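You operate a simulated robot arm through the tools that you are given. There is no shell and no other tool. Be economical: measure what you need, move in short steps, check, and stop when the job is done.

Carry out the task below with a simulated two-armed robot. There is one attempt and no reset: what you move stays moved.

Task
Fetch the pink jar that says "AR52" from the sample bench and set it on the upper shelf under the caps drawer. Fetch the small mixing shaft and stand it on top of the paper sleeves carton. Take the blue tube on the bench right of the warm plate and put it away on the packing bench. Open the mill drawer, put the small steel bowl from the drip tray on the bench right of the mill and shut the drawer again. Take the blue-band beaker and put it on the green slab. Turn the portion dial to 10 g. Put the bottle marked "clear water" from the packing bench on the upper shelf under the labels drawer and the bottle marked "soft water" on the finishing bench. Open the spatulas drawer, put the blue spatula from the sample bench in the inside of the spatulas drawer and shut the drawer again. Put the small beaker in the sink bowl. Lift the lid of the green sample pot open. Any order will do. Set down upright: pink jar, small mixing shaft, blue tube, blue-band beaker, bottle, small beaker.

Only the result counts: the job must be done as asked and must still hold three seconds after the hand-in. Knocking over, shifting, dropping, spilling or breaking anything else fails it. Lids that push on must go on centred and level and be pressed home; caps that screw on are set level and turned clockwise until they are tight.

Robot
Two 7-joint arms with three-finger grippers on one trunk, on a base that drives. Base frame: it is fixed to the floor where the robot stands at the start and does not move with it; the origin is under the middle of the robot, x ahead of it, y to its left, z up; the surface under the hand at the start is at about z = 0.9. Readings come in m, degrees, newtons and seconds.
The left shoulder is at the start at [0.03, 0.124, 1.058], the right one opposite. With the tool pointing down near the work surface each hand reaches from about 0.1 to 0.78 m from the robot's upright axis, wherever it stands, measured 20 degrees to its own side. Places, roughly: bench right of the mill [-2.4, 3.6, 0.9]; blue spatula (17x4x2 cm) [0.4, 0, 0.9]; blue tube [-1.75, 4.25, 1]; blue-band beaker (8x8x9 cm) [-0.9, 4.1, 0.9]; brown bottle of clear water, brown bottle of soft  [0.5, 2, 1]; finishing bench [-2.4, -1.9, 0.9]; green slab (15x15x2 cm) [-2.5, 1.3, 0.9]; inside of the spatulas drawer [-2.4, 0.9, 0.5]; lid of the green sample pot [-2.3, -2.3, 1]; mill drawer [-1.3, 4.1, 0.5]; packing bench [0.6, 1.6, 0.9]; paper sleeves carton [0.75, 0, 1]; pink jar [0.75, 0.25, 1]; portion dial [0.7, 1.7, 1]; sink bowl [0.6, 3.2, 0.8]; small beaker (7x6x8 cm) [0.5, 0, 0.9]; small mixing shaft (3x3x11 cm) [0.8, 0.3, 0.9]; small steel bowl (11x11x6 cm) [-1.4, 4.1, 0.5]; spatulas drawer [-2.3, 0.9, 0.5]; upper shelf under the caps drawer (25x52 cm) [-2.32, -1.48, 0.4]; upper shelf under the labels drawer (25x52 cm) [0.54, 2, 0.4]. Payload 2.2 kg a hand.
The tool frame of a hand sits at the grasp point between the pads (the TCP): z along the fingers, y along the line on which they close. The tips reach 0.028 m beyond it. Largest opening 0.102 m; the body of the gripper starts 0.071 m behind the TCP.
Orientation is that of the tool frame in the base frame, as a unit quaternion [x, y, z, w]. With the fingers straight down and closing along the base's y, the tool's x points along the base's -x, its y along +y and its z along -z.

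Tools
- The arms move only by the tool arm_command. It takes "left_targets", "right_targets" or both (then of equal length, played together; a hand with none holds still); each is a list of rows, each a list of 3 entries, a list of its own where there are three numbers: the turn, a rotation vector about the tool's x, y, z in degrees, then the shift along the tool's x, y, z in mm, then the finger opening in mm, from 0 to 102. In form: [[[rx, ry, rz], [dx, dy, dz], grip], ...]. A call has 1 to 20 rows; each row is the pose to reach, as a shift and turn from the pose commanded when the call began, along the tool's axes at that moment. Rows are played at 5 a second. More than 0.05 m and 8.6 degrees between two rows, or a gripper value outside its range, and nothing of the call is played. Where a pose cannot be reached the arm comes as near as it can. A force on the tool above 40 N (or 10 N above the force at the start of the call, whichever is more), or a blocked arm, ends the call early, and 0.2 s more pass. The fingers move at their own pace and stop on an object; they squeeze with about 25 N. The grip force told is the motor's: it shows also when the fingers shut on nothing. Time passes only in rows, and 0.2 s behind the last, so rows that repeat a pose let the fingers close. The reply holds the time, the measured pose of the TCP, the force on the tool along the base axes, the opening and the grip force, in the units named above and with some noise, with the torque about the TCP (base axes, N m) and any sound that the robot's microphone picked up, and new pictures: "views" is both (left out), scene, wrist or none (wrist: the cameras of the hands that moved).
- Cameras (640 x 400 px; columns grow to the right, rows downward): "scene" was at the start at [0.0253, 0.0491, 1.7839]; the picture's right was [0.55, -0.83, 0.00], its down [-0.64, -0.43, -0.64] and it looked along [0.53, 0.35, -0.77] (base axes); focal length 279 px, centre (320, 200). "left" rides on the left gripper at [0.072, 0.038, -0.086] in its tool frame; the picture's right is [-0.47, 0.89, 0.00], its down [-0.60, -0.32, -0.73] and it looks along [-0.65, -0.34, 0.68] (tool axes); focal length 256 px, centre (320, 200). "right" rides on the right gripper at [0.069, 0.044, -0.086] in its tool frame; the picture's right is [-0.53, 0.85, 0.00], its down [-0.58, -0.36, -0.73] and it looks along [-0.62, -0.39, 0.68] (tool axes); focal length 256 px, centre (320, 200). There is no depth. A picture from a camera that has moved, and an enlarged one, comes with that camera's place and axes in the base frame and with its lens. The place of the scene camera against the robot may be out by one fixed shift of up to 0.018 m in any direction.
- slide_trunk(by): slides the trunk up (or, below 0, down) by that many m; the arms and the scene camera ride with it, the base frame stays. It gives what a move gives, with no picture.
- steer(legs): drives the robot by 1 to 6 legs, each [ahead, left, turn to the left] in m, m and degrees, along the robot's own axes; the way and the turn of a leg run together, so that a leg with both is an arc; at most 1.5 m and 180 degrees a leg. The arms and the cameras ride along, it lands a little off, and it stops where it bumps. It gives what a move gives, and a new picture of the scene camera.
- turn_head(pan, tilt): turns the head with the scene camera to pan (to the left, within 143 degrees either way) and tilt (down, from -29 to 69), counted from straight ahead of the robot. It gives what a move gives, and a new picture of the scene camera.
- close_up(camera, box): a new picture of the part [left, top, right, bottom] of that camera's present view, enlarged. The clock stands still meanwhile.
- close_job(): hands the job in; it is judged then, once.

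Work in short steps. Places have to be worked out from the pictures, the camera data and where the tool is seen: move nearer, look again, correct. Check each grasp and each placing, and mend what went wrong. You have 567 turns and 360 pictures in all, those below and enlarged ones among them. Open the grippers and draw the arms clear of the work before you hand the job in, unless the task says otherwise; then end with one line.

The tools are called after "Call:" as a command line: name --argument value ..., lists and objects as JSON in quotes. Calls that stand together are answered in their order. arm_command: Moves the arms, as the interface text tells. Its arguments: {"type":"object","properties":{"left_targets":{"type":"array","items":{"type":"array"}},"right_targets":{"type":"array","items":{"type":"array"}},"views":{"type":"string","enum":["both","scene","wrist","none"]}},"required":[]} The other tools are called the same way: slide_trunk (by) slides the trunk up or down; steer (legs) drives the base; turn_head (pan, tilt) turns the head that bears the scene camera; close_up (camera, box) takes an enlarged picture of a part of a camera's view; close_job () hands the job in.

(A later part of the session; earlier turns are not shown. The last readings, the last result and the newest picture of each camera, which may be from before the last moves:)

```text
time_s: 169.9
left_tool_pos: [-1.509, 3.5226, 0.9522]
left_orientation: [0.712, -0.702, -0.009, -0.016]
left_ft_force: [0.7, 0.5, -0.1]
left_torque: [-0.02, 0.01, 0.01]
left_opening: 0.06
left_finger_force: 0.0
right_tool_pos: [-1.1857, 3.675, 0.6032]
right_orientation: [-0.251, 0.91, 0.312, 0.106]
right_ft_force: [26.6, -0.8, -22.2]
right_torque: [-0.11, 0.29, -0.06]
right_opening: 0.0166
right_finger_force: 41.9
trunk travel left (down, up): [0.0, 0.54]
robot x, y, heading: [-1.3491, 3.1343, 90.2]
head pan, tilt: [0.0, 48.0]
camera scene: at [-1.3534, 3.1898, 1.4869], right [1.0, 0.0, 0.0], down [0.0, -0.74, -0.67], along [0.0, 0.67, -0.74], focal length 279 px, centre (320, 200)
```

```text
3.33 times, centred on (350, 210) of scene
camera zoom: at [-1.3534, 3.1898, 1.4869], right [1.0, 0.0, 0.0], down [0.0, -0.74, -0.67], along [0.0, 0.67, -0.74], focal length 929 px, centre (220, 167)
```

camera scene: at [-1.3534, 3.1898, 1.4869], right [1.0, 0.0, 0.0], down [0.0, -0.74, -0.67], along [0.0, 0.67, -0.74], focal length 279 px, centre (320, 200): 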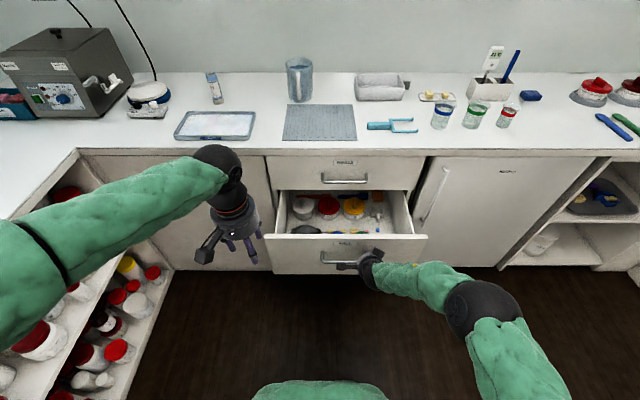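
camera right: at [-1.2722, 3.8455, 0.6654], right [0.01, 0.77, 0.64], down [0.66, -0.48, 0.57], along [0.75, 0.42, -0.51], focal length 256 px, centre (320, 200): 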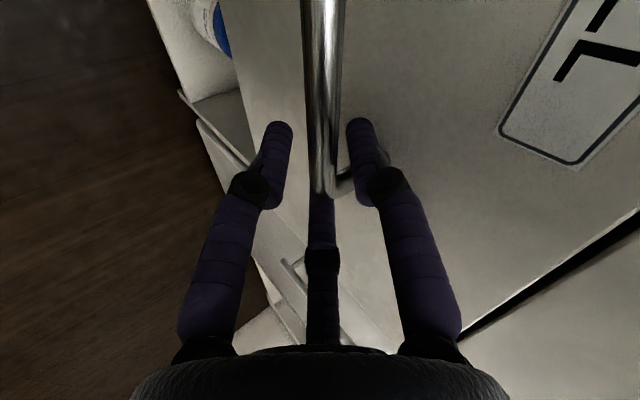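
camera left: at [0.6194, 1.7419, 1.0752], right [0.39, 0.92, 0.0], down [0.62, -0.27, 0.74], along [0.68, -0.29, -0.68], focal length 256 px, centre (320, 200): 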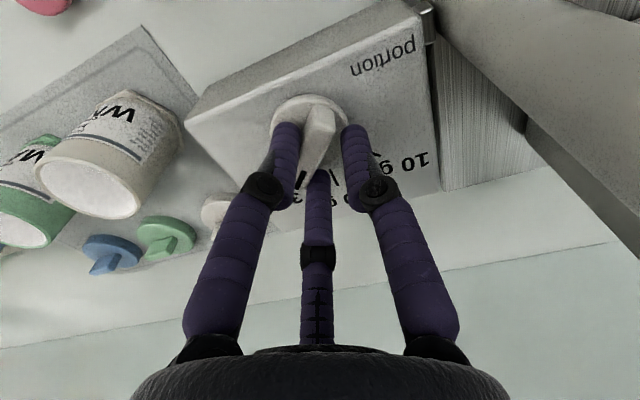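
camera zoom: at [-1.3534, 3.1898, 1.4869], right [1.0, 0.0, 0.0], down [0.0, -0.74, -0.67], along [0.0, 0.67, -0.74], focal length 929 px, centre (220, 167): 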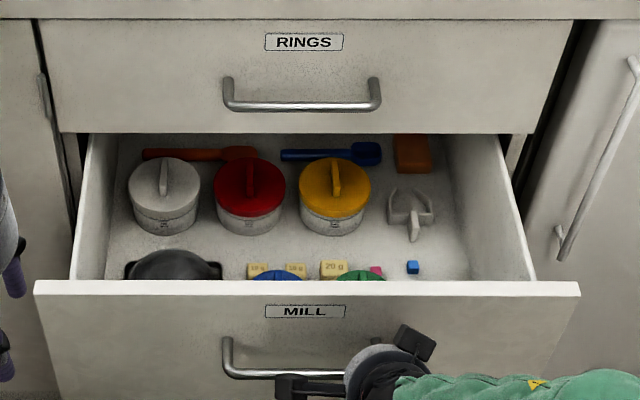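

A dark round thing near (-1.42, 3.90) may be the bowl. I release the handle and retreat the right hand, then look in with a better angle.

Call:
arm_command --right_targets '[[[0, 0, 0], [0, 0, 0], 25], [[0, 0, 0], [0, 0, 0], 36], [[0, 0, 0], [0, 0, -30], 36], [[0, 0, 0], [0, 0, -70], 36], [[0, 0, 0], [0, 0, -115], 36], [[0, 0, 0], [0, 0, -160], 36]]' --views "none"

Call:
slide_trunk --by 0.3

Call:
turn_head --pan 0 --tilt 58

Call:
close_up --camera "scene" --box '[250, 100, 400, 220]'

```text
time_s: 171.3
left_tool_pos: [-1.5103, 3.5219, 0.9518]
left_orientation: [0.712, -0.702, -0.008, -0.016]
left_ft_force: [1.0, -0.4, 0.1]
left_torque: [-0.01, -0.02, -0.01]
left_opening: 0.0601
left_finger_force: 0.1
right_tool_pos: [-1.1906, 3.5755, 0.7302]
right_orientation: [-0.251, 0.91, 0.313, 0.106]
right_ft_force: [1.0, -0.9, 0.5]
right_torque: [0.0, -0.01, -0.02]
right_opening: 0.0358
right_finger_force: 0.1
trunk travel left (down, up): [0.0, 0.54]
robot x, y, heading: [-1.3477, 3.1369, 90.2]
head pan, tilt: [0.0, 48.0]
```

```text
time_s: 174.3
left_tool_pos: [-1.5099, 3.5228, 1.252]
left_orientation: [0.712, -0.702, -0.009, -0.017]
left_ft_force: [0.1, 0.5, 0.5]
left_torque: [-0.01, -0.01, 0.0]
left_opening: 0.0599
left_finger_force: 0.1
right_tool_pos: [-1.1917, 3.5763, 1.031]
right_orientation: [-0.251, 0.91, 0.313, 0.107]
right_ft_force: [0.3, 0.3, -0.2]
right_torque: [0.0, -0.01, -0.05]
right_opening: 0.0362
right_finger_force: 0.0
trunk travel left (down, up): [-0.3, 0.24]
robot x, y, heading: [-1.3464, 3.1332, 90.4]
head pan, tilt: [0.0, 48.0]
```

```text
time_s: 175.0
left_tool_pos: [-1.5094, 3.5225, 1.2514]
left_orientation: [0.713, -0.701, -0.008, -0.017]
left_ft_force: [0.3, 0.7, -0.2]
left_torque: [0.0, 0.03, -0.01]
left_opening: 0.0599
left_finger_force: 0.1
right_tool_pos: [-1.19, 3.5764, 1.0291]
right_orientation: [-0.25, 0.91, 0.312, 0.107]
right_ft_force: [0.2, 0.2, 0.3]
right_torque: [0.02, -0.01, 0.0]
right_opening: 0.0363
right_finger_force: 0.0
trunk travel left (down, up): [-0.3, 0.24]
robot x, y, heading: [-1.347, 3.132, 90.1]
head pan, tilt: [0.0, 58.0]
camera scene: at [-1.3558, 3.1788, 1.7741], right [1.0, 0.0, 0.0], down [0.0, -0.85, -0.53], along [0.0, 0.53, -0.85], focal length 279 px, centre (320, 200)
```

scene: 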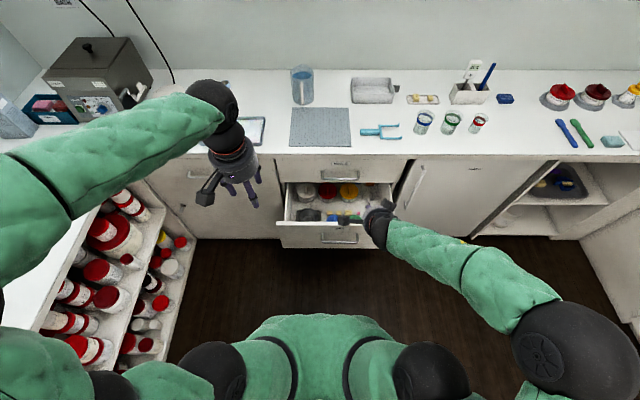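

```text
3.33 times, centred on (325, 160) of scene
camera zoom: at [-1.3558, 3.1788, 1.7741], right [1.0, 0.0, 0.0], down [0.0, -0.85, -0.53], along [0.0, 0.53, -0.85], focal length 929 px, centre (303, 333)
```

zoom: 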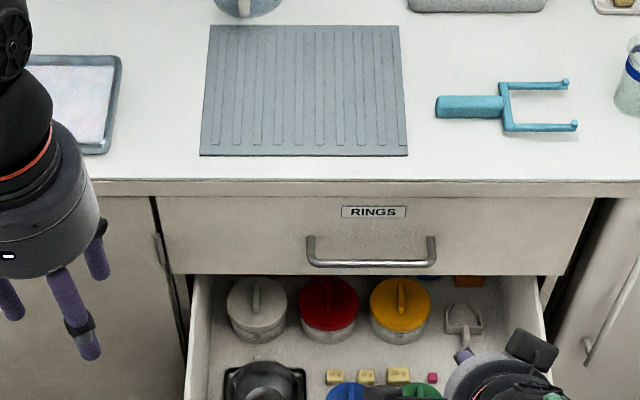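

The dark bowl sits on a square drip tray at the left front of the drawer. I zoom on it.

Call:
close_up --camera "scene" --box '[280, 180, 380, 250]'

```text
5.71 times, centred on (330, 215) of scene
camera zoom: at [-1.3558, 3.1788, 1.7741], right [1.0, 0.0, 0.0], down [0.0, -0.85, -0.53], along [0.0, 0.53, -0.85], focal length 1593 px, centre (263, 114)
```

zoom: 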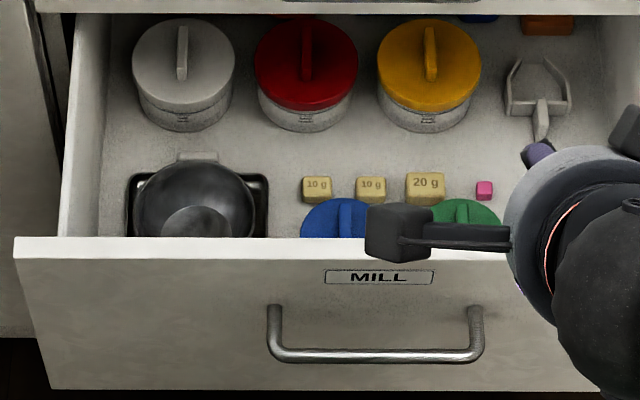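

Room around the bowl is tight with the drawer only 22 cm out, so I regrip the handle and pull ~9 cm more.

Call:
slide_trunk --by -0.3

Call:
arm_command --right_targets '[[[0, 0, 0], [0, 0, 45], 36], [[0, 0, 0], [0, 0, 90], 36], [[0, 0, 0], [0, 0, 130], 34], [[0, 0, 0], [0, 0, 160], 34], [[0, 0, 0], [0, 0, 160], 10], [[0, 0, 0], [0, 0, 160], 0], [[0, 0, 0], [0, 0, 160], 0]]' --views "wrist"

```text
time_s: 178.0
left_tool_pos: [-1.5096, 3.524, 0.9524]
left_orientation: [0.712, -0.702, -0.008, -0.017]
left_ft_force: [0.2, -0.2, 0.0]
left_torque: [-0.01, 0.0, -0.01]
left_opening: 0.06
left_finger_force: 0.0
right_tool_pos: [-1.1897, 3.5757, 0.7308]
right_orientation: [-0.25, 0.91, 0.312, 0.106]
right_ft_force: [-0.2, -0.8, 0.2]
right_torque: [-0.01, 0.0, 0.01]
right_opening: 0.036
right_finger_force: 0.0
trunk travel left (down, up): [0.0, 0.54]
robot x, y, heading: [-1.3462, 3.1344, 90.1]
head pan, tilt: [0.0, 58.0]
```

```text
time_s: 179.6
left_tool_pos: [-1.5104, 3.5219, 0.9513]
left_orientation: [0.713, -0.701, -0.008, -0.016]
left_ft_force: [-0.2, -0.8, 0.5]
left_torque: [0.0, 0.02, -0.01]
left_opening: 0.0602
left_finger_force: 0.0
right_tool_pos: [-1.1852, 3.6729, 0.6031]
right_orientation: [-0.252, 0.91, 0.311, 0.105]
right_ft_force: [-7.3, 0.5, -2.0]
right_torque: [0.19, 0.07, 0.31]
right_opening: 0.0167
right_finger_force: 42.5
trunk travel left (down, up): [0.0, 0.54]
robot x, y, heading: [-1.3481, 3.133, 90.6]
head pan, tilt: [0.0, 58.0]
camera right: at [-1.2722, 3.6244, 0.6677], right [0.01, 0.78, 0.62], down [0.66, -0.47, 0.59], along [0.76, 0.4, -0.52], focal length 256 px, centre (320, 200)
```

right: 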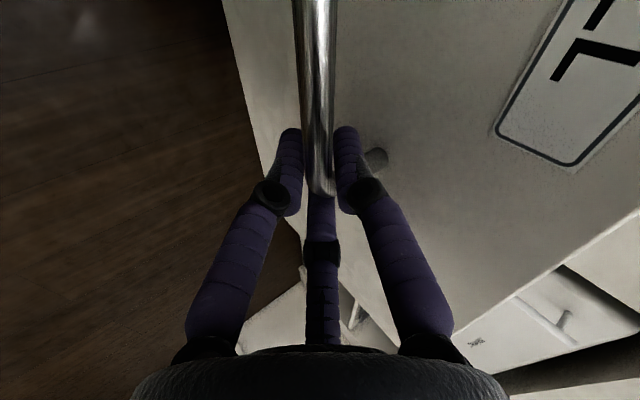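

Call:
steer --legs '[[-0.09, 0, -0.4]]'

```text
time_s: 181.3
left_tool_pos: [-1.5078, 3.4311, 0.9529]
left_orientation: [0.71, -0.704, -0.008, -0.016]
left_ft_force: [0.0, -0.5, -0.1]
left_torque: [-0.01, 0.0, 0.04]
left_opening: 0.0601
left_finger_force: 0.0
right_tool_pos: [-1.1859, 3.5799, 0.6033]
right_orientation: [-0.253, 0.91, 0.311, 0.104]
right_ft_force: [0.3, 0.2, 1.1]
right_torque: [-0.06, 0.07, 0.28]
right_opening: 0.0165
right_finger_force: 42.2
trunk travel left (down, up): [0.0, 0.54]
robot x, y, heading: [-1.3474, 3.0432, 90.0]
head pan, tilt: [0.0, 58.0]
stopped in leg 1: the force on the tool passed its limit at 41 N (the readings are from after the stop); the commanded pose is now the measured one
camera scene: at [-1.3559, 3.0866, 1.4741], right [1.0, 0.0, 0.0], down [0.0, -0.85, -0.53], along [0.0, 0.53, -0.85], focal length 279 px, centre (320, 200)
```

scene: 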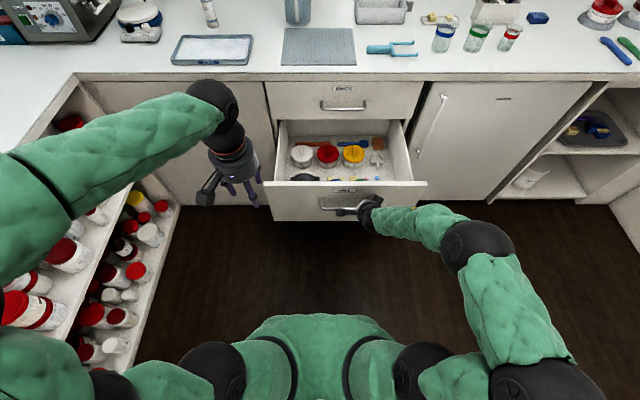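

Fully open (bowl now ≈ (-1.41, 3.768)). I release the handle, and bring the left hand above the bowl's right-rear rim, turned for a radial grip.

Call:
arm_command --right_targets '[[[0, 0, 0], [0, 0, 0], 25], [[0, 0, 0], [0, 0, 0], 36], [[0, 0, 0], [0, 0, -30], 36], [[0, 0, 0], [0, 0, -70], 36], [[0, 0, 0], [0, 0, -115], 36], [[0, 0, 0], [0, 0, -150], 36]]' --views "none"

Call:
arm_command --left_targets '[[[0, 0, -6.5], [-40, -16, 10], 50], [[0, 0, -13], [-81, -32, 20], 45], [[0, 0, -19.5], [-121, -49, 30], 40], [[0, 0, -26], [-162, -65, 40], 40], [[0, 0, -32.5], [-202, -81, 50], 40], [[0, 0, -39], [-243, -97, 60], 40], [[0, 0, -45.5], [-283, -113, 70], 40], [[0, 0, -52], [-324, -130, 85], 40], [[0, 0, -58], [-364, -146, 100], 40], [[0, 0, -58], [-364, -146, 100], 40]]' --views "wrist"

```text
time_s: 182.7
left_tool_pos: [-1.5085, 3.4304, 0.9517]
left_orientation: [0.71, -0.704, -0.009, -0.016]
left_ft_force: [-0.3, -0.5, -0.1]
left_torque: [0.02, -0.03, 0.0]
left_opening: 0.06
left_finger_force: 0.1
right_tool_pos: [-1.1913, 3.488, 0.7191]
right_orientation: [-0.253, 0.911, 0.31, 0.102]
right_ft_force: [-0.3, -0.4, 0.4]
right_torque: [0.02, 0.02, 0.0]
right_opening: 0.0359
right_finger_force: 0.2
trunk travel left (down, up): [0.0, 0.54]
robot x, y, heading: [-1.3477, 3.0413, 89.9]
head pan, tilt: [0.0, 58.0]
```

```text
time_s: 184.9
left_tool_pos: [-1.3679, 3.762, 0.8587]
left_orientation: [0.963, -0.271, 0.001, -0.017]
left_ft_force: [0.6, 0.0, -0.8]
left_torque: [-0.04, 0.07, -0.01]
left_opening: 0.04
left_finger_force: 0.0
left hand out of reach, approached as far as the arm can: row 9, 10
right_tool_pos: [-1.1901, 3.4901, 0.7201]
right_orientation: [-0.253, 0.911, 0.31, 0.103]
right_ft_force: [-0.1, 1.6, -0.8]
right_torque: [-0.01, 0.05, 0.05]
right_opening: 0.0357
right_finger_force: 0.0
trunk travel left (down, up): [0.0, 0.54]
robot x, y, heading: [-1.3486, 3.0394, 89.9]
head pan, tilt: [0.0, 58.0]
camera left: at [-1.3268, 3.6907, 0.9423], right [-0.86, -0.51, -0.03], down [-0.36, 0.56, 0.75], along [-0.37, 0.65, -0.67], focal length 256 px, centre (320, 200)
```

left: 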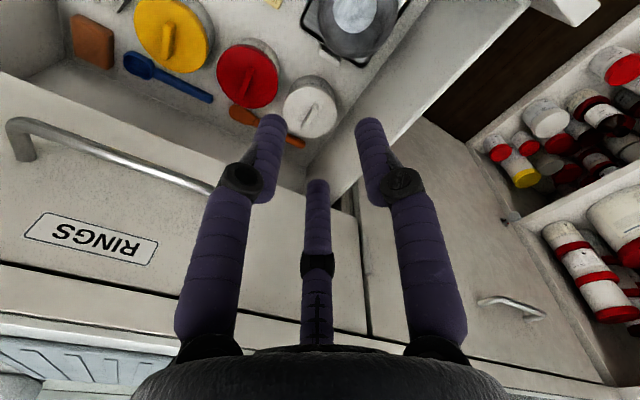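

Slightly out of reach. I lift the right hand clear and drive ahead 0.1 m.

Call:
arm_command --right_targets '[[[0, 0, 0], [0, 0, -45], 36], [[0, 0, 0], [0, 0, -90], 36], [[0, 0, 0], [0, 0, -130], 36]]' --views "none"

Call:
steer --legs '[[0.1, 0, 0]]'

Call:
close_up --camera "left" --box '[200, 0, 480, 175]'

```text
time_s: 185.7
left_tool_pos: [-1.369, 3.7619, 0.8597]
left_orientation: [0.962, -0.272, 0.0, -0.019]
left_ft_force: [0.0, -0.3, 0.4]
left_torque: [0.01, 0.01, -0.01]
left_opening: 0.0399
left_finger_force: 0.0
right_tool_pos: [-1.1951, 3.4072, 0.823]
right_orientation: [-0.252, 0.911, 0.31, 0.103]
right_ft_force: [0.4, -0.7, -0.3]
right_torque: [0.02, -0.03, 0.0]
right_opening: 0.036
right_finger_force: 0.1
trunk travel left (down, up): [0.0, 0.54]
robot x, y, heading: [-1.3457, 3.0399, 89.8]
head pan, tilt: [0.0, 58.0]
```

```text
time_s: 186.8
left_tool_pos: [-1.3692, 3.8638, 0.859]
left_orientation: [0.962, -0.271, 0.0, -0.017]
left_ft_force: [0.1, 1.7, 0.0]
left_torque: [-0.03, 0.0, 0.02]
left_opening: 0.0401
left_finger_force: 0.1
right_tool_pos: [-1.1948, 3.51, 0.8226]
right_orientation: [-0.253, 0.911, 0.31, 0.102]
right_ft_force: [0.0, 0.7, 0.0]
right_torque: [-0.02, 0.0, 0.05]
right_opening: 0.0356
right_finger_force: 0.2
trunk travel left (down, up): [0.0, 0.54]
robot x, y, heading: [-1.348, 3.1416, 89.6]
head pan, tilt: [0.0, 58.0]
camera scene: at [-1.3557, 3.1894, 1.4741], right [1.0, 0.0, 0.0], down [0.0, -0.85, -0.53], along [0.0, 0.53, -0.85], focal length 279 px, centre (320, 200)
```

scene: 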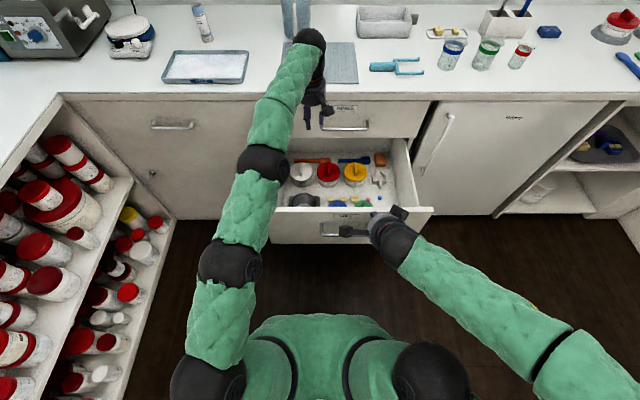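

```text
2.29 times, centred on (340, 88) of left
camera zoom: at [-1.3274, 3.7925, 0.9426], right [-0.86, -0.51, -0.03], down [-0.36, 0.56, 0.75], along [-0.37, 0.65, -0.66], focal length 585 px, centre (274, 457)
```

zoom: 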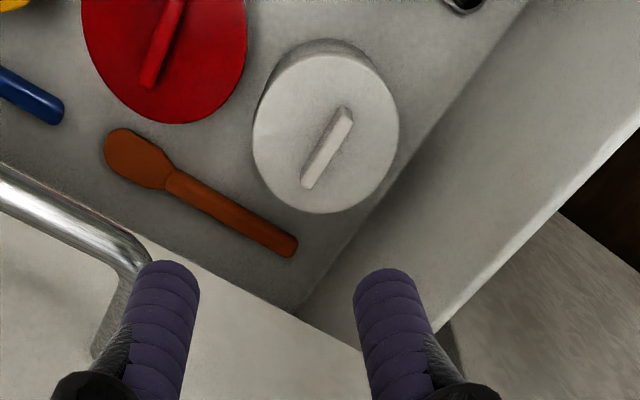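

Move to the rim point (-1.354, 3.785) and lower a bit to view the bowl.

Call:
arm_command --left_targets '[[[0, 0, 0], [27, 29, 0], 40], [[0, 0, 0], [53, 59, 0], 40], [[0, 0, 0], [53, 59, 40], 40], [[0, 0, 0], [53, 59, 80], 40], [[0, 0, 0], [53, 59, 100], 40], [[0, 0, 0], [53, 59, 100], 40]]' --views "wrist"

```text
time_s: 188.2
left_tool_pos: [-1.3556, 3.7886, 0.7549]
left_orientation: [0.963, -0.27, 0.0, -0.018]
left_ft_force: [0.4, 0.5, -0.1]
left_torque: [-0.03, 0.04, -0.02]
left_opening: 0.0399
left_finger_force: 0.0
right_tool_pos: [-1.1951, 3.5091, 0.8238]
right_orientation: [-0.252, 0.911, 0.31, 0.102]
right_ft_force: [-0.2, -0.3, 0.4]
right_torque: [-0.01, 0.01, 0.0]
right_opening: 0.0361
right_finger_force: 0.1
trunk travel left (down, up): [0.0, 0.54]
robot x, y, heading: [-1.348, 3.1413, 89.9]
head pan, tilt: [0.0, 58.0]
camera left: at [-1.3125, 3.7162, 0.8388], right [-0.86, -0.51, -0.03], down [-0.36, 0.56, 0.75], along [-0.37, 0.65, -0.66], focal length 256 px, centre (320, 200)
```

left: 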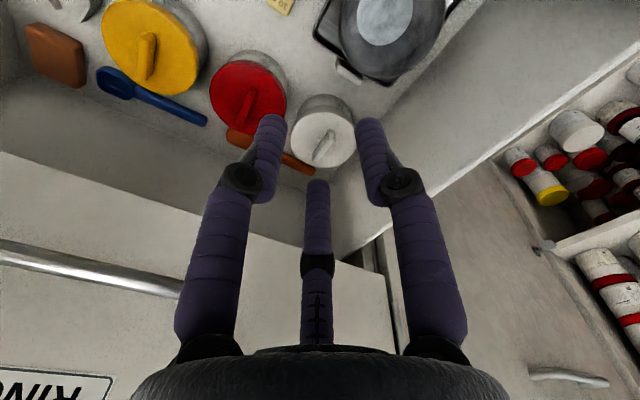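

Bowl centre ≈ (-1.405, 3.750). I descend to 0.61 over the rim and look closely.

Call:
arm_command --left_targets '[[[0, 0, 0], [3, 11, 40], 40], [[0, 0, 0], [3, 11, 80], 40], [[0, 0, 0], [3, 11, 120], 40], [[0, 0, 0], [3, 11, 150], 40], [[0, 0, 0], [3, 11, 150], 40]]' --views "wrist"

```text
time_s: 189.4
left_tool_pos: [-1.3568, 3.7852, 0.6075]
left_orientation: [0.962, -0.272, 0.0, -0.018]
left_ft_force: [1.2, 0.5, -0.8]
left_torque: [0.02, 0.01, -0.01]
left_opening: 0.0401
left_finger_force: 0.1
right_tool_pos: [-1.1948, 3.5093, 0.8228]
right_orientation: [-0.251, 0.911, 0.311, 0.103]
right_ft_force: [-0.8, -1.1, -0.3]
right_torque: [-0.03, -0.02, -0.02]
right_opening: 0.036
right_finger_force: 0.1
trunk travel left (down, up): [0.0, 0.54]
robot x, y, heading: [-1.3475, 3.1423, 89.6]
head pan, tilt: [0.0, 58.0]
camera left: at [-1.3144, 3.7126, 0.6909], right [-0.86, -0.51, -0.03], down [-0.36, 0.56, 0.75], along [-0.37, 0.65, -0.66], focal length 256 px, centre (320, 200)
```

left: 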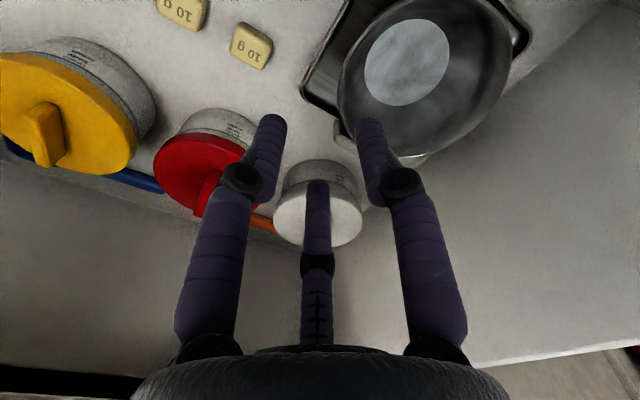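

Solving heights: bowl rim at z≈0.51, centre ≈ (-1.412, 3.746). I shift 14 mm toward it and descend to 0.535.

Call:
arm_command --left_targets '[[[0, 0, 0], [-1, 14, 0], 36], [[0, 0, 0], [-1, 14, 35], 36], [[0, 0, 0], [-1, 14, 55], 36], [[0, 0, 0], [-1, 14, 72], 36], [[0, 0, 0], [-1, 14, 72], 36]]' --views "wrist"

```text
time_s: 190.6
left_tool_pos: [-1.3635, 3.7741, 0.5328]
left_orientation: [0.962, -0.272, 0.001, -0.018]
left_ft_force: [0.5, 0.0, 0.5]
left_torque: [0.0, 0.03, -0.04]
left_opening: 0.0359
left_finger_force: 0.1
right_tool_pos: [-1.1948, 3.5092, 0.8235]
right_orientation: [-0.252, 0.91, 0.311, 0.103]
right_ft_force: [-0.4, -1.1, -0.4]
right_torque: [-0.02, 0.0, 0.01]
right_opening: 0.0357
right_finger_force: 0.0
trunk travel left (down, up): [0.0, 0.54]
robot x, y, heading: [-1.3462, 3.1451, 90.2]
head pan, tilt: [0.0, 58.0]
camera left: at [-1.3211, 3.7021, 0.617], right [-0.86, -0.51, -0.03], down [-0.36, 0.56, 0.75], along [-0.37, 0.65, -0.66], focal length 256 px, centre (320, 200)
```

left: 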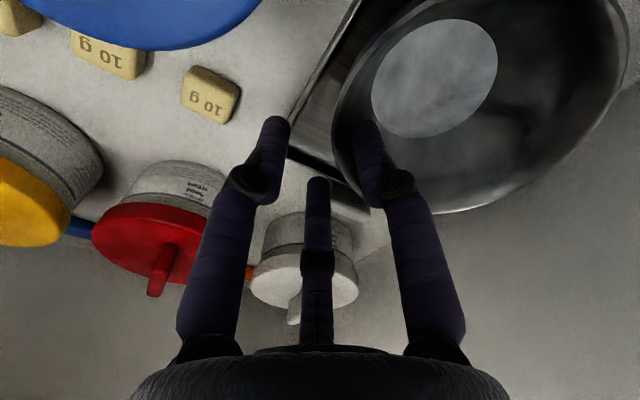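

One finger is over the inside, the other outside of the rim. Down 15 mm more and close.

Call:
arm_command --left_targets '[[[0, 0, 0], [0, 0, 8], 36], [[0, 0, 0], [0, 0, 15], 36], [[0, 0, 0], [0, 0, 15], 36], [[0, 0, 0], [0, 0, 15], 10], [[0, 0, 0], [0, 0, 15], 0], [[0, 0, 0], [0, 0, 15], 0]]' --views "wrist"

```text
time_s: 192.0
left_tool_pos: [-1.3619, 3.7754, 0.5195]
left_orientation: [0.963, -0.27, 0.0, -0.021]
left_ft_force: [-3.9, 0.3, 17.9]
left_torque: [-1.26, 0.54, -0.28]
left_opening: 0.0196
left_finger_force: 24.8
right_tool_pos: [-1.1956, 3.5091, 0.8232]
right_orientation: [-0.253, 0.91, 0.311, 0.103]
right_ft_force: [-0.7, 0.2, 0.1]
right_torque: [0.0, 0.03, 0.04]
right_opening: 0.0363
right_finger_force: 0.0
trunk travel left (down, up): [0.0, 0.54]
robot x, y, heading: [-1.3466, 3.1452, 90.1]
head pan, tilt: [0.0, 58.0]
camera left: at [-1.321, 3.7033, 0.6035], right [-0.86, -0.51, -0.03], down [-0.36, 0.56, 0.75], along [-0.37, 0.65, -0.66], focal length 256 px, centre (320, 200)
```

left: 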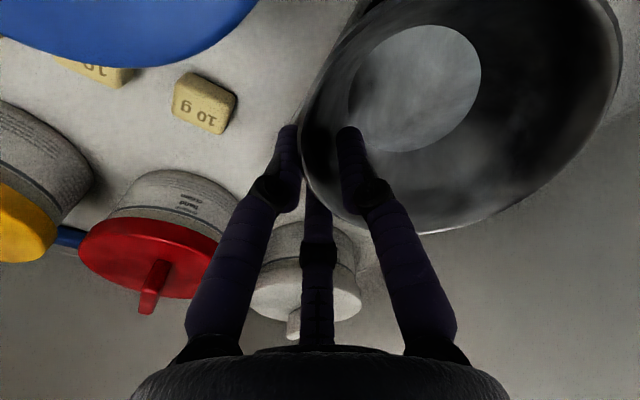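

Gripped wall (19.6 mm incl. curvature). Lift 60 mm and check.

Call:
arm_command --left_targets '[[[0, 0, 0], [0, 0, -15], 0], [[0, 0, 0], [0, 0, -40], 0], [[0, 0, 0], [0, 0, -70], 0], [[0, 0, 0], [0, 0, -70], 0]]'

```text
time_s: 193.0
left_tool_pos: [-1.3644, 3.7729, 0.5873]
left_orientation: [0.962, -0.271, 0.001, -0.018]
left_ft_force: [-0.6, 0.5, -2.2]
left_torque: [0.01, -0.04, -0.02]
left_opening: 0.0091
left_finger_force: 25.5
right_tool_pos: [-1.1955, 3.5084, 0.8233]
right_orientation: [-0.252, 0.911, 0.311, 0.103]
right_ft_force: [0.5, 0.5, -0.4]
right_torque: [-0.01, 0.01, -0.02]
right_opening: 0.0359
right_finger_force: 0.0
trunk travel left (down, up): [0.0, 0.54]
robot x, y, heading: [-1.3468, 3.1435, 89.8]
head pan, tilt: [0.0, 58.0]
camera scene: at [-1.3556, 3.1884, 1.4741], right [1.0, 0.0, 0.0], down [0.0, -0.85, -0.53], along [0.0, 0.53, -0.85], focal length 279 px, centre (320, 200)
camera left: at [-1.3215, 3.7, 0.671], right [-0.86, -0.51, -0.03], down [-0.36, 0.56, 0.75], along [-0.37, 0.65, -0.66], focal length 256 px, centre (320, 200)
```

scene: 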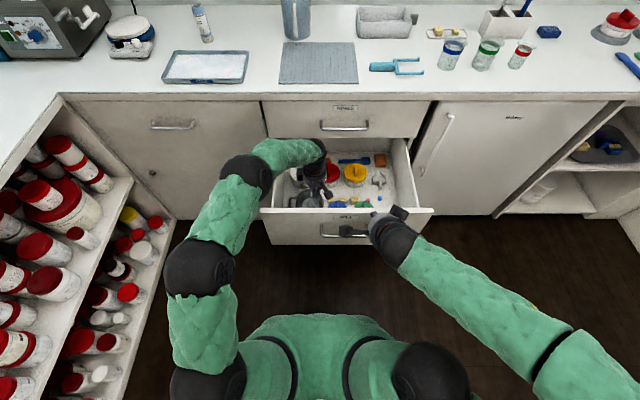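
left: 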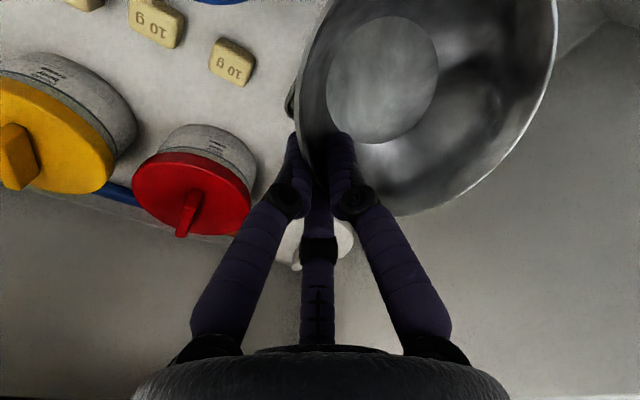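

Bowl is held (now 9 mm wall, -2 N load). I raise it 0.2 m out of the drawer, then retract it toward the robot.

Call:
arm_command --left_targets '[[[0, 0, 0], [0, 0, -40], 0], [[0, 0, 0], [0, 0, -80], 0], [[0, 0, 0], [0, 0, -120], 0], [[0, 0, 0], [0, 0, -160], 0], [[0, 0, 0], [0, 0, -205], 0], [[0, 0, 0], [16, 27, -235], 0], [[0, 0, 0], [33, 53, -265], 0], [[0, 0, 0], [49, 80, -295], 0], [[0, 0, 0], [65, 107, -325], 0], [[0, 0, 0], [82, 133, -340], 0], [[0, 0, 0], [98, 160, -350], 0], [[0, 0, 0], [114, 187, -350], 0], [[0, 0, 0], [130, 213, -350], 0]]'

```text
time_s: 195.8
left_tool_pos: [-1.365, 3.5079, 0.9315]
left_orientation: [0.962, -0.271, 0.001, -0.019]
left_ft_force: [0.2, -1.0, -1.9]
left_torque: [0.06, -0.04, 0.0]
left_opening: 0.009
left_finger_force: 25.4
right_tool_pos: [-1.1951, 3.5096, 0.8236]
right_orientation: [-0.252, 0.911, 0.311, 0.103]
right_ft_force: [-0.5, -0.6, 0.2]
right_torque: [0.01, -0.02, -0.01]
right_opening: 0.0361
right_finger_force: 0.1
trunk travel left (down, up): [0.0, 0.54]
robot x, y, heading: [-1.3448, 3.1459, 89.9]
head pan, tilt: [0.0, 58.0]
camera scene: at [-1.3558, 3.1882, 1.4741], right [1.0, 0.0, 0.0], down [0.0, -0.85, -0.53], along [0.0, 0.53, -0.85], focal length 279 px, centre (320, 200)
camera left: at [-1.3238, 3.4365, 1.015], right [-0.86, -0.51, -0.03], down [-0.36, 0.56, 0.75], along [-0.37, 0.65, -0.66], focal length 256 px, centre (320, 200)
```

scene: 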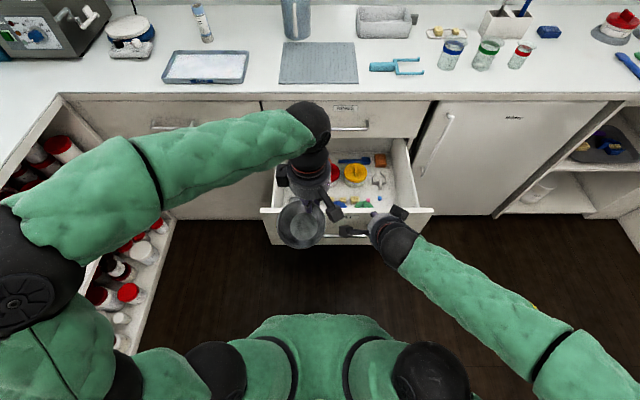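
left: 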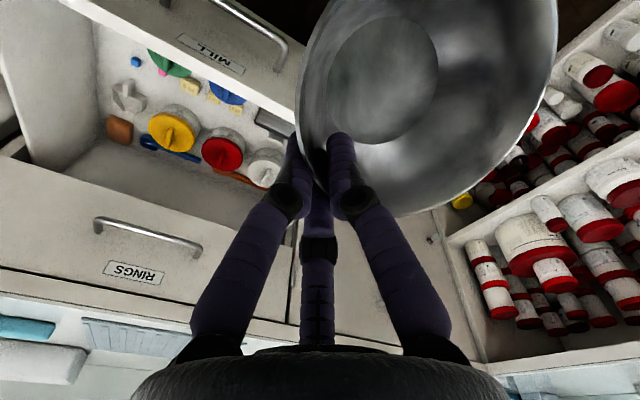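

Now drive back 0.1 m and regrip the handle with the right hand (280 mm along its axis).

Call:
steer --legs '[[-0.1, 0, 0]]'

Call:
arm_command --right_targets '[[[0, 0, 0], [0, 0, 45], 36], [[0, 0, 0], [0, 0, 90], 36], [[0, 0, 0], [0, 0, 135], 36], [[0, 0, 0], [0, 0, 180], 36], [[0, 0, 0], [0, 0, 220], 36], [[0, 0, 0], [0, 0, 220], 36]]' --views "wrist"

```text
time_s: 197.0
left_tool_pos: [-1.3657, 3.4089, 0.9314]
left_orientation: [0.962, -0.271, 0.001, -0.018]
left_ft_force: [0.6, -0.4, -1.1]
left_torque: [0.07, -0.01, 0.01]
left_opening: 0.009
left_finger_force: 25.1
right_tool_pos: [-1.1945, 3.4094, 0.8239]
right_orientation: [-0.252, 0.911, 0.311, 0.103]
right_ft_force: [0.1, -0.2, 0.6]
right_torque: [-0.04, 0.03, 0.03]
right_opening: 0.0359
right_finger_force: 0.0
trunk travel left (down, up): [0.0, 0.54]
robot x, y, heading: [-1.3479, 3.0455, 89.8]
head pan, tilt: [0.0, 58.0]
camera scene: at [-1.3558, 3.0884, 1.4741], right [1.0, 0.0, 0.0], down [0.0, -0.85, -0.53], along [0.0, 0.53, -0.85], focal length 279 px, centre (320, 200)
```

scene: 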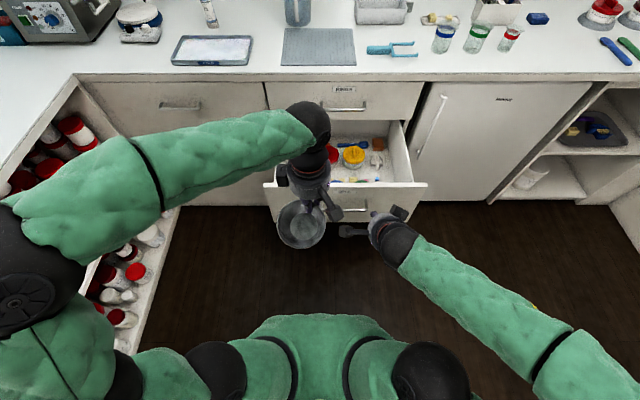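

```text
time_s: 198.4
left_tool_pos: [-1.3654, 3.4097, 0.9336]
left_orientation: [0.963, -0.27, 0.001, -0.018]
left_ft_force: [0.3, 1.0, -1.5]
left_torque: [0.03, -0.02, -0.02]
left_opening: 0.009
left_finger_force: 24.7
right_tool_pos: [-1.1884, 3.5459, 0.6481]
right_orientation: [-0.252, 0.911, 0.309, 0.103]
right_ft_force: [0.4, 0.3, -0.6]
right_torque: [0.01, -0.01, -0.03]
right_opening: 0.036
right_finger_force: 0.0
trunk travel left (down, up): [0.0, 0.54]
robot x, y, heading: [-1.3445, 3.0467, 90.1]
head pan, tilt: [0.0, 58.0]
camera right: at [-1.2743, 3.4967, 0.7128], right [0.01, 0.79, 0.62], down [0.66, -0.47, 0.59], along [0.75, 0.4, -0.52], focal length 256 px, centre (320, 200)
```

right: 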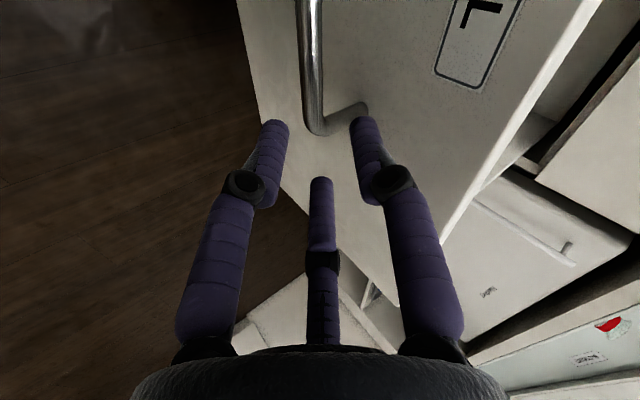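

Aligned. Slide 58 mm more and close, then push by driving ahead 0.3 m.

Call:
arm_command --right_targets '[[[0, 0, 0], [0, 0, 30], 36], [[0, 0, 0], [0, 0, 58], 34], [[0, 0, 0], [0, 0, 58], 10], [[0, 0, 0], [0, 0, 58], 0], [[0, 0, 0], [0, 0, 58], 0]]' --views "none"

Call:
steer --legs '[[0.29, 0, 0]]'

```text
time_s: 199.6
left_tool_pos: [-1.3643, 3.4099, 0.9311]
left_orientation: [0.962, -0.271, 0.001, -0.018]
left_ft_force: [0.8, -0.6, -1.6]
left_torque: [0.09, -0.03, 0.03]
left_opening: 0.0086
left_finger_force: 25.2
right_tool_pos: [-1.1864, 3.5806, 0.6026]
right_orientation: [-0.252, 0.911, 0.311, 0.103]
right_ft_force: [17.7, -0.6, -9.1]
right_torque: [0.43, -0.29, 0.17]
right_opening: 0.0185
right_finger_force: 44.2
trunk travel left (down, up): [0.0, 0.54]
robot x, y, heading: [-1.3461, 3.0448, 89.7]
head pan, tilt: [0.0, 58.0]
```

```text
time_s: 200.8
left_tool_pos: [-1.3645, 3.4954, 0.931]
left_orientation: [0.963, -0.269, 0.0, -0.018]
left_ft_force: [0.1, -0.2, -0.7]
left_torque: [0.07, -0.01, 0.0]
left_opening: 0.0088
left_finger_force: 25.0
right_tool_pos: [-1.1845, 3.6656, 0.6019]
right_orientation: [-0.251, 0.911, 0.309, 0.104]
right_ft_force: [2.2, 0.0, -1.7]
right_torque: [0.84, -0.34, 0.24]
right_opening: 0.0182
right_finger_force: 43.2
trunk travel left (down, up): [0.0, 0.54]
robot x, y, heading: [-1.3482, 3.1289, 90.3]
head pan, tilt: [0.0, 58.0]
stopped in leg 1: the force on the tool passed its limit at 42 N (the readings are from after the stop); the commanded pose is now the measured one
camera scene: at [-1.3547, 3.1745, 1.4741], right [1.0, 0.0, 0.0], down [0.0, -0.85, -0.53], along [0.0, 0.53, -0.85], focal length 279 px, centre (320, 200)
```

scene: 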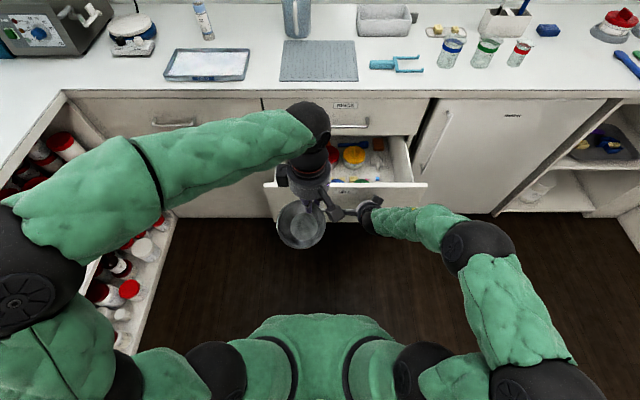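

It stopped on the side load; continue pushing.

Call:
steer --legs '[[0.22, 0, 0]]'

```text
time_s: 202.4
left_tool_pos: [-1.3646, 3.7141, 0.9305]
left_orientation: [0.962, -0.271, 0.0, -0.017]
left_ft_force: [0.6, -0.1, -1.1]
left_torque: [0.03, -0.03, 0.01]
left_opening: 0.0085
left_finger_force: 25.0
right_tool_pos: [-1.1851, 3.8837, 0.6024]
right_orientation: [-0.251, 0.911, 0.31, 0.104]
right_ft_force: [2.7, 0.0, 1.7]
right_torque: [0.04, -0.21, 0.54]
right_opening: 0.0178
right_finger_force: 42.8
trunk travel left (down, up): [0.0, 0.54]
robot x, y, heading: [-1.3485, 3.3455, 90.1]
head pan, tilt: [0.0, 58.0]
camera scene: at [-1.3551, 3.3931, 1.4741], right [1.0, 0.0, 0.0], down [0.0, -0.85, -0.53], along [0.0, 0.53, -0.85], focal length 279 px, centre (320, 200)
```

scene: 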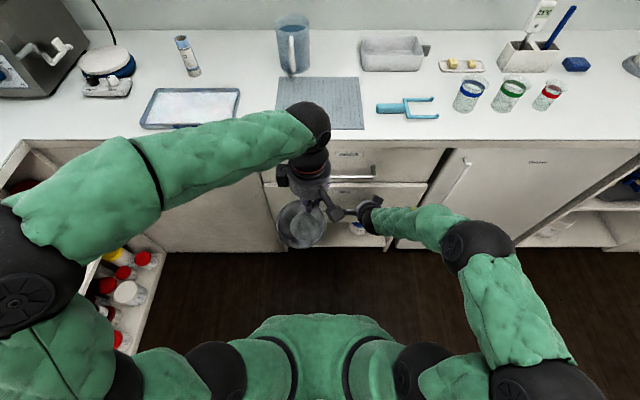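

About 14 mm remain; push a little more.

Call:
steer --legs '[[0.025, 0, 0]]'

Call:
close_up --camera "scene" --box '[240, 120, 460, 260]'

```text
time_s: 203.3
left_tool_pos: [-1.365, 3.7343, 0.9306]
left_orientation: [0.962, -0.271, 0.0, -0.017]
left_ft_force: [0.1, 0.0, -1.3]
left_torque: [0.02, 0.0, 0.02]
left_opening: 0.0087
left_finger_force: 24.8
right_tool_pos: [-1.1846, 3.9018, 0.6024]
right_orientation: [-0.252, 0.912, 0.307, 0.104]
right_ft_force: [1.0, -0.3, -1.2]
right_torque: [0.19, 0.05, 0.55]
right_opening: 0.0175
right_finger_force: 43.0
trunk travel left (down, up): [0.0, 0.54]
robot x, y, heading: [-1.3486, 3.3703, 89.6]
head pan, tilt: [0.0, 58.0]
stopped in leg 1: the force on the tool passed its limit at 143 N (the readings are from after the stop); the commanded pose is now the measured one
camera scene: at [-1.3548, 3.4135, 1.474], right [1.0, 0.0, 0.0], down [0.0, -0.85, -0.53], along [0.0, 0.53, -0.85], focal length 279 px, centre (320, 200)
```

scene: 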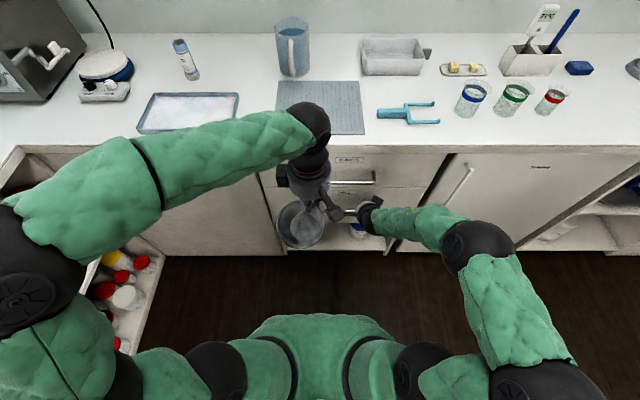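

```text
2.86 times, centred on (350, 190) of scene
camera zoom: at [-1.3548, 3.4135, 1.474], right [1.0, 0.0, 0.0], down [0.0, -0.85, -0.53], along [0.0, 0.53, -0.85], focal length 796 px, centre (234, 229)
```

zoom: 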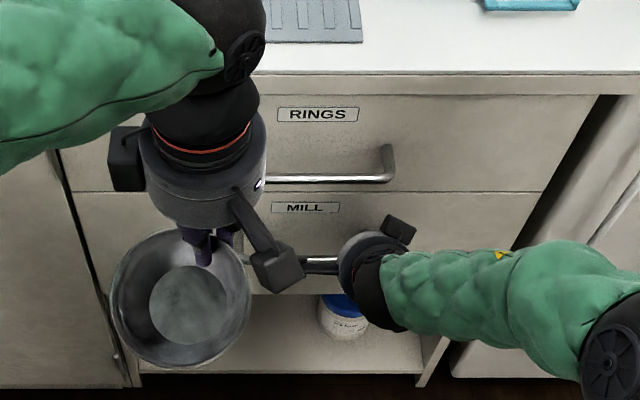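

Drawer is shut. Release, retreat, back off and raise the trunk, then turn to face the west bench.

Call:
arm_command --right_targets '[[[0, 0, 0], [0, 0, 0], 25], [[0, 0, 0], [0, 0, 0], 36], [[0, 0, 0], [0, 0, -30], 36], [[0, 0, 0], [0, 0, -70], 36], [[0, 0, 0], [0, 0, -115], 36], [[0, 0, 0], [0, 0, -160], 36]]' --views "none"

Call:
steer --legs '[[-0.4, 0, 0]]'

Call:
slide_trunk --by 0.3

Call:
turn_head --pan 75 --tilt 35

```text
time_s: 204.7
left_tool_pos: [-1.3659, 3.7341, 0.9316]
left_orientation: [0.963, -0.27, 0.001, -0.018]
left_ft_force: [0.3, 0.0, -1.9]
left_torque: [0.06, -0.03, 0.0]
left_opening: 0.0086
left_finger_force: 24.7
right_tool_pos: [-1.1923, 3.804, 0.7296]
right_orientation: [-0.252, 0.912, 0.307, 0.104]
right_ft_force: [-0.9, -0.5, 0.2]
right_torque: [0.02, -0.03, 0.02]
right_opening: 0.0359
right_finger_force: 0.0
trunk travel left (down, up): [0.0, 0.54]
robot x, y, heading: [-1.3483, 3.3676, 90.0]
head pan, tilt: [0.0, 58.0]
```

```text
time_s: 207.2
left_tool_pos: [-1.3636, 3.336, 0.9306]
left_orientation: [0.961, -0.277, 0.001, -0.018]
left_ft_force: [0.2, 0.1, -1.2]
left_torque: [0.04, -0.04, 0.0]
left_opening: 0.0084
left_finger_force: 24.6
right_tool_pos: [-1.1902, 3.4048, 0.7296]
right_orientation: [-0.245, 0.914, 0.306, 0.106]
right_ft_force: [0.3, 0.0, -0.1]
right_torque: [0.01, 0.03, 0.0]
right_opening: 0.0358
right_finger_force: 0.1
trunk travel left (down, up): [0.0, 0.54]
robot x, y, heading: [-1.3498, 2.9694, 89.4]
head pan, tilt: [0.0, 58.0]
camera scene: at [-1.3568, 3.015, 1.4741], right [1.0, -0.01, 0.0], down [-0.01, -0.85, -0.53], along [0.01, 0.53, -0.85], focal length 279 px, centre (320, 200)
```

scene: 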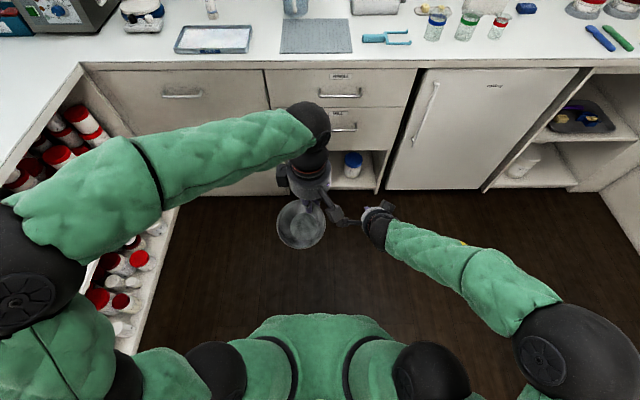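

```text
time_s: 210.2
left_tool_pos: [-1.3627, 3.3354, 1.2305]
left_orientation: [0.961, -0.277, 0.001, -0.017]
left_ft_force: [-0.1, 0.6, -1.4]
left_torque: [0.08, -0.04, 0.02]
left_opening: 0.0084
left_finger_force: 25.3
right_tool_pos: [-1.1891, 3.4056, 1.0303]
right_orientation: [-0.246, 0.913, 0.306, 0.106]
right_ft_force: [0.5, -0.1, 0.3]
right_torque: [-0.01, 0.01, 0.03]
right_opening: 0.0359
right_finger_force: 0.0
trunk travel left (down, up): [-0.3, 0.24]
robot x, y, heading: [-1.3471, 2.9729, 89.4]
head pan, tilt: [0.0, 58.0]
```

```text
time_s: 211.7
left_tool_pos: [-1.3636, 3.3357, 1.2301]
left_orientation: [0.961, -0.277, 0.0, -0.018]
left_ft_force: [-0.3, -0.4, -1.4]
left_torque: [0.06, -0.01, 0.0]
left_opening: 0.0082
left_finger_force: 24.9
right_tool_pos: [-1.1886, 3.4049, 1.0302]
right_orientation: [-0.245, 0.914, 0.305, 0.107]
right_ft_force: [-0.4, -0.6, 1.2]
right_torque: [0.02, 0.0, 0.0]
right_opening: 0.036
right_finger_force: 0.1
trunk travel left (down, up): [-0.3, 0.24]
robot x, y, heading: [-1.3474, 2.9704, 89.3]
head pan, tilt: [75.0, 35.0]
camera scene: at [-1.4424, 2.9704, 1.806], right [0.27, 0.96, 0.0], down [0.55, -0.16, -0.82], along [-0.79, 0.22, -0.57], focal length 279 px, centre (320, 200)
```

scene: 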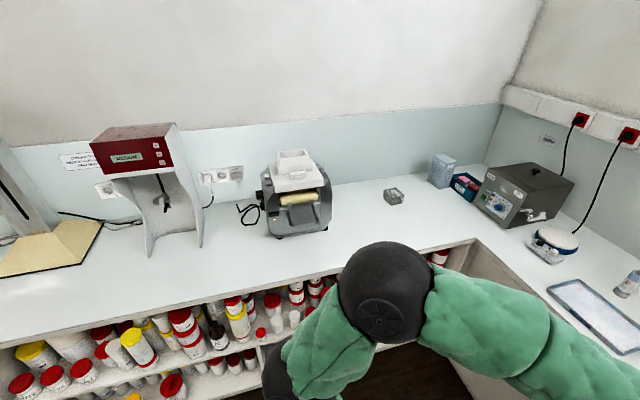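

The mill is on the west bench; the free bench right of it is around (-2.38, 3.52). I turn to face west and drive there.

Call:
steer --legs '[[0, 0, 90.7], [0, -0.5, 0], [0.36, 0, 0]]'

Call:
turn_head --pan 0 --tilt 48

```text
time_s: 220.4
left_tool_pos: [-2.079, 3.4216, 1.2306]
left_orientation: [0.867, 0.498, -0.011, -0.013]
left_ft_force: [-0.3, 0.4, -2.0]
left_torque: [0.04, 0.01, 0.0]
left_opening: 0.0079
left_finger_force: 25.4
right_tool_pos: [-2.1531, 3.594, 1.0292]
right_orientation: [0.828, -0.459, -0.289, 0.146]
right_ft_force: [0.3, -0.5, 0.7]
right_torque: [0.02, -0.03, -0.01]
right_opening: 0.0362
right_finger_force: 0.0
trunk travel left (down, up): [-0.3, 0.24]
robot x, y, heading: [-1.715, 3.4494, -178.9]
head pan, tilt: [75.0, 35.0]
camera scene: at [-1.7137, 3.3702, 1.8061], right [-0.97, 0.24, 0.0], down [0.14, 0.56, -0.82], along [-0.2, -0.8, -0.57], focal length 279 px, centre (320, 200)
```

scene: 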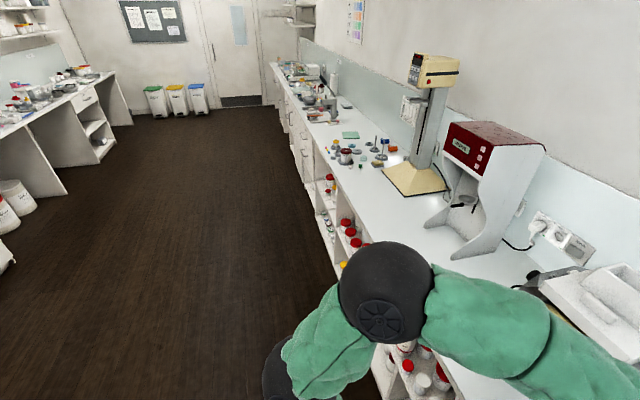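

```text
time_s: 221.8
left_tool_pos: [-2.0777, 3.4221, 1.2316]
left_orientation: [0.867, 0.499, -0.012, -0.013]
left_ft_force: [0.2, 0.9, -1.2]
left_torque: [0.04, 0.08, 0.01]
left_opening: 0.0081
left_finger_force: 25.0
right_tool_pos: [-2.1531, 3.5949, 1.0296]
right_orientation: [0.827, -0.459, -0.289, 0.146]
right_ft_force: [0.0, 0.4, -0.7]
right_torque: [0.02, 0.02, 0.03]
right_opening: 0.036
right_finger_force: 0.0
trunk travel left (down, up): [-0.3, 0.24]
robot x, y, heading: [-1.7118, 3.4479, -178.7]
head pan, tilt: [0.0, 48.0]
camera scene: at [-1.7702, 3.4541, 1.787], right [-0.02, 1.0, 0.0], down [0.74, 0.02, -0.67], along [-0.67, -0.01, -0.74], focal length 279 px, centre (320, 200)
```

scene: 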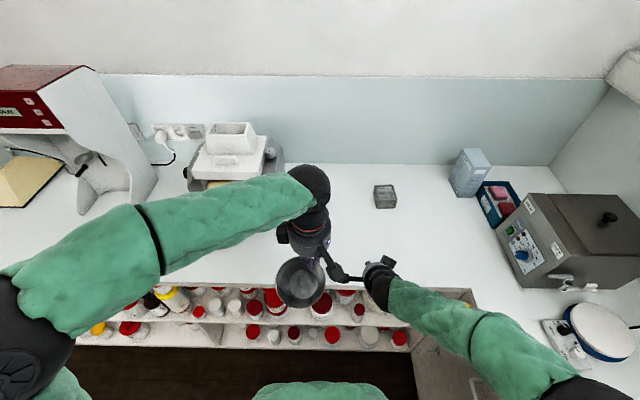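

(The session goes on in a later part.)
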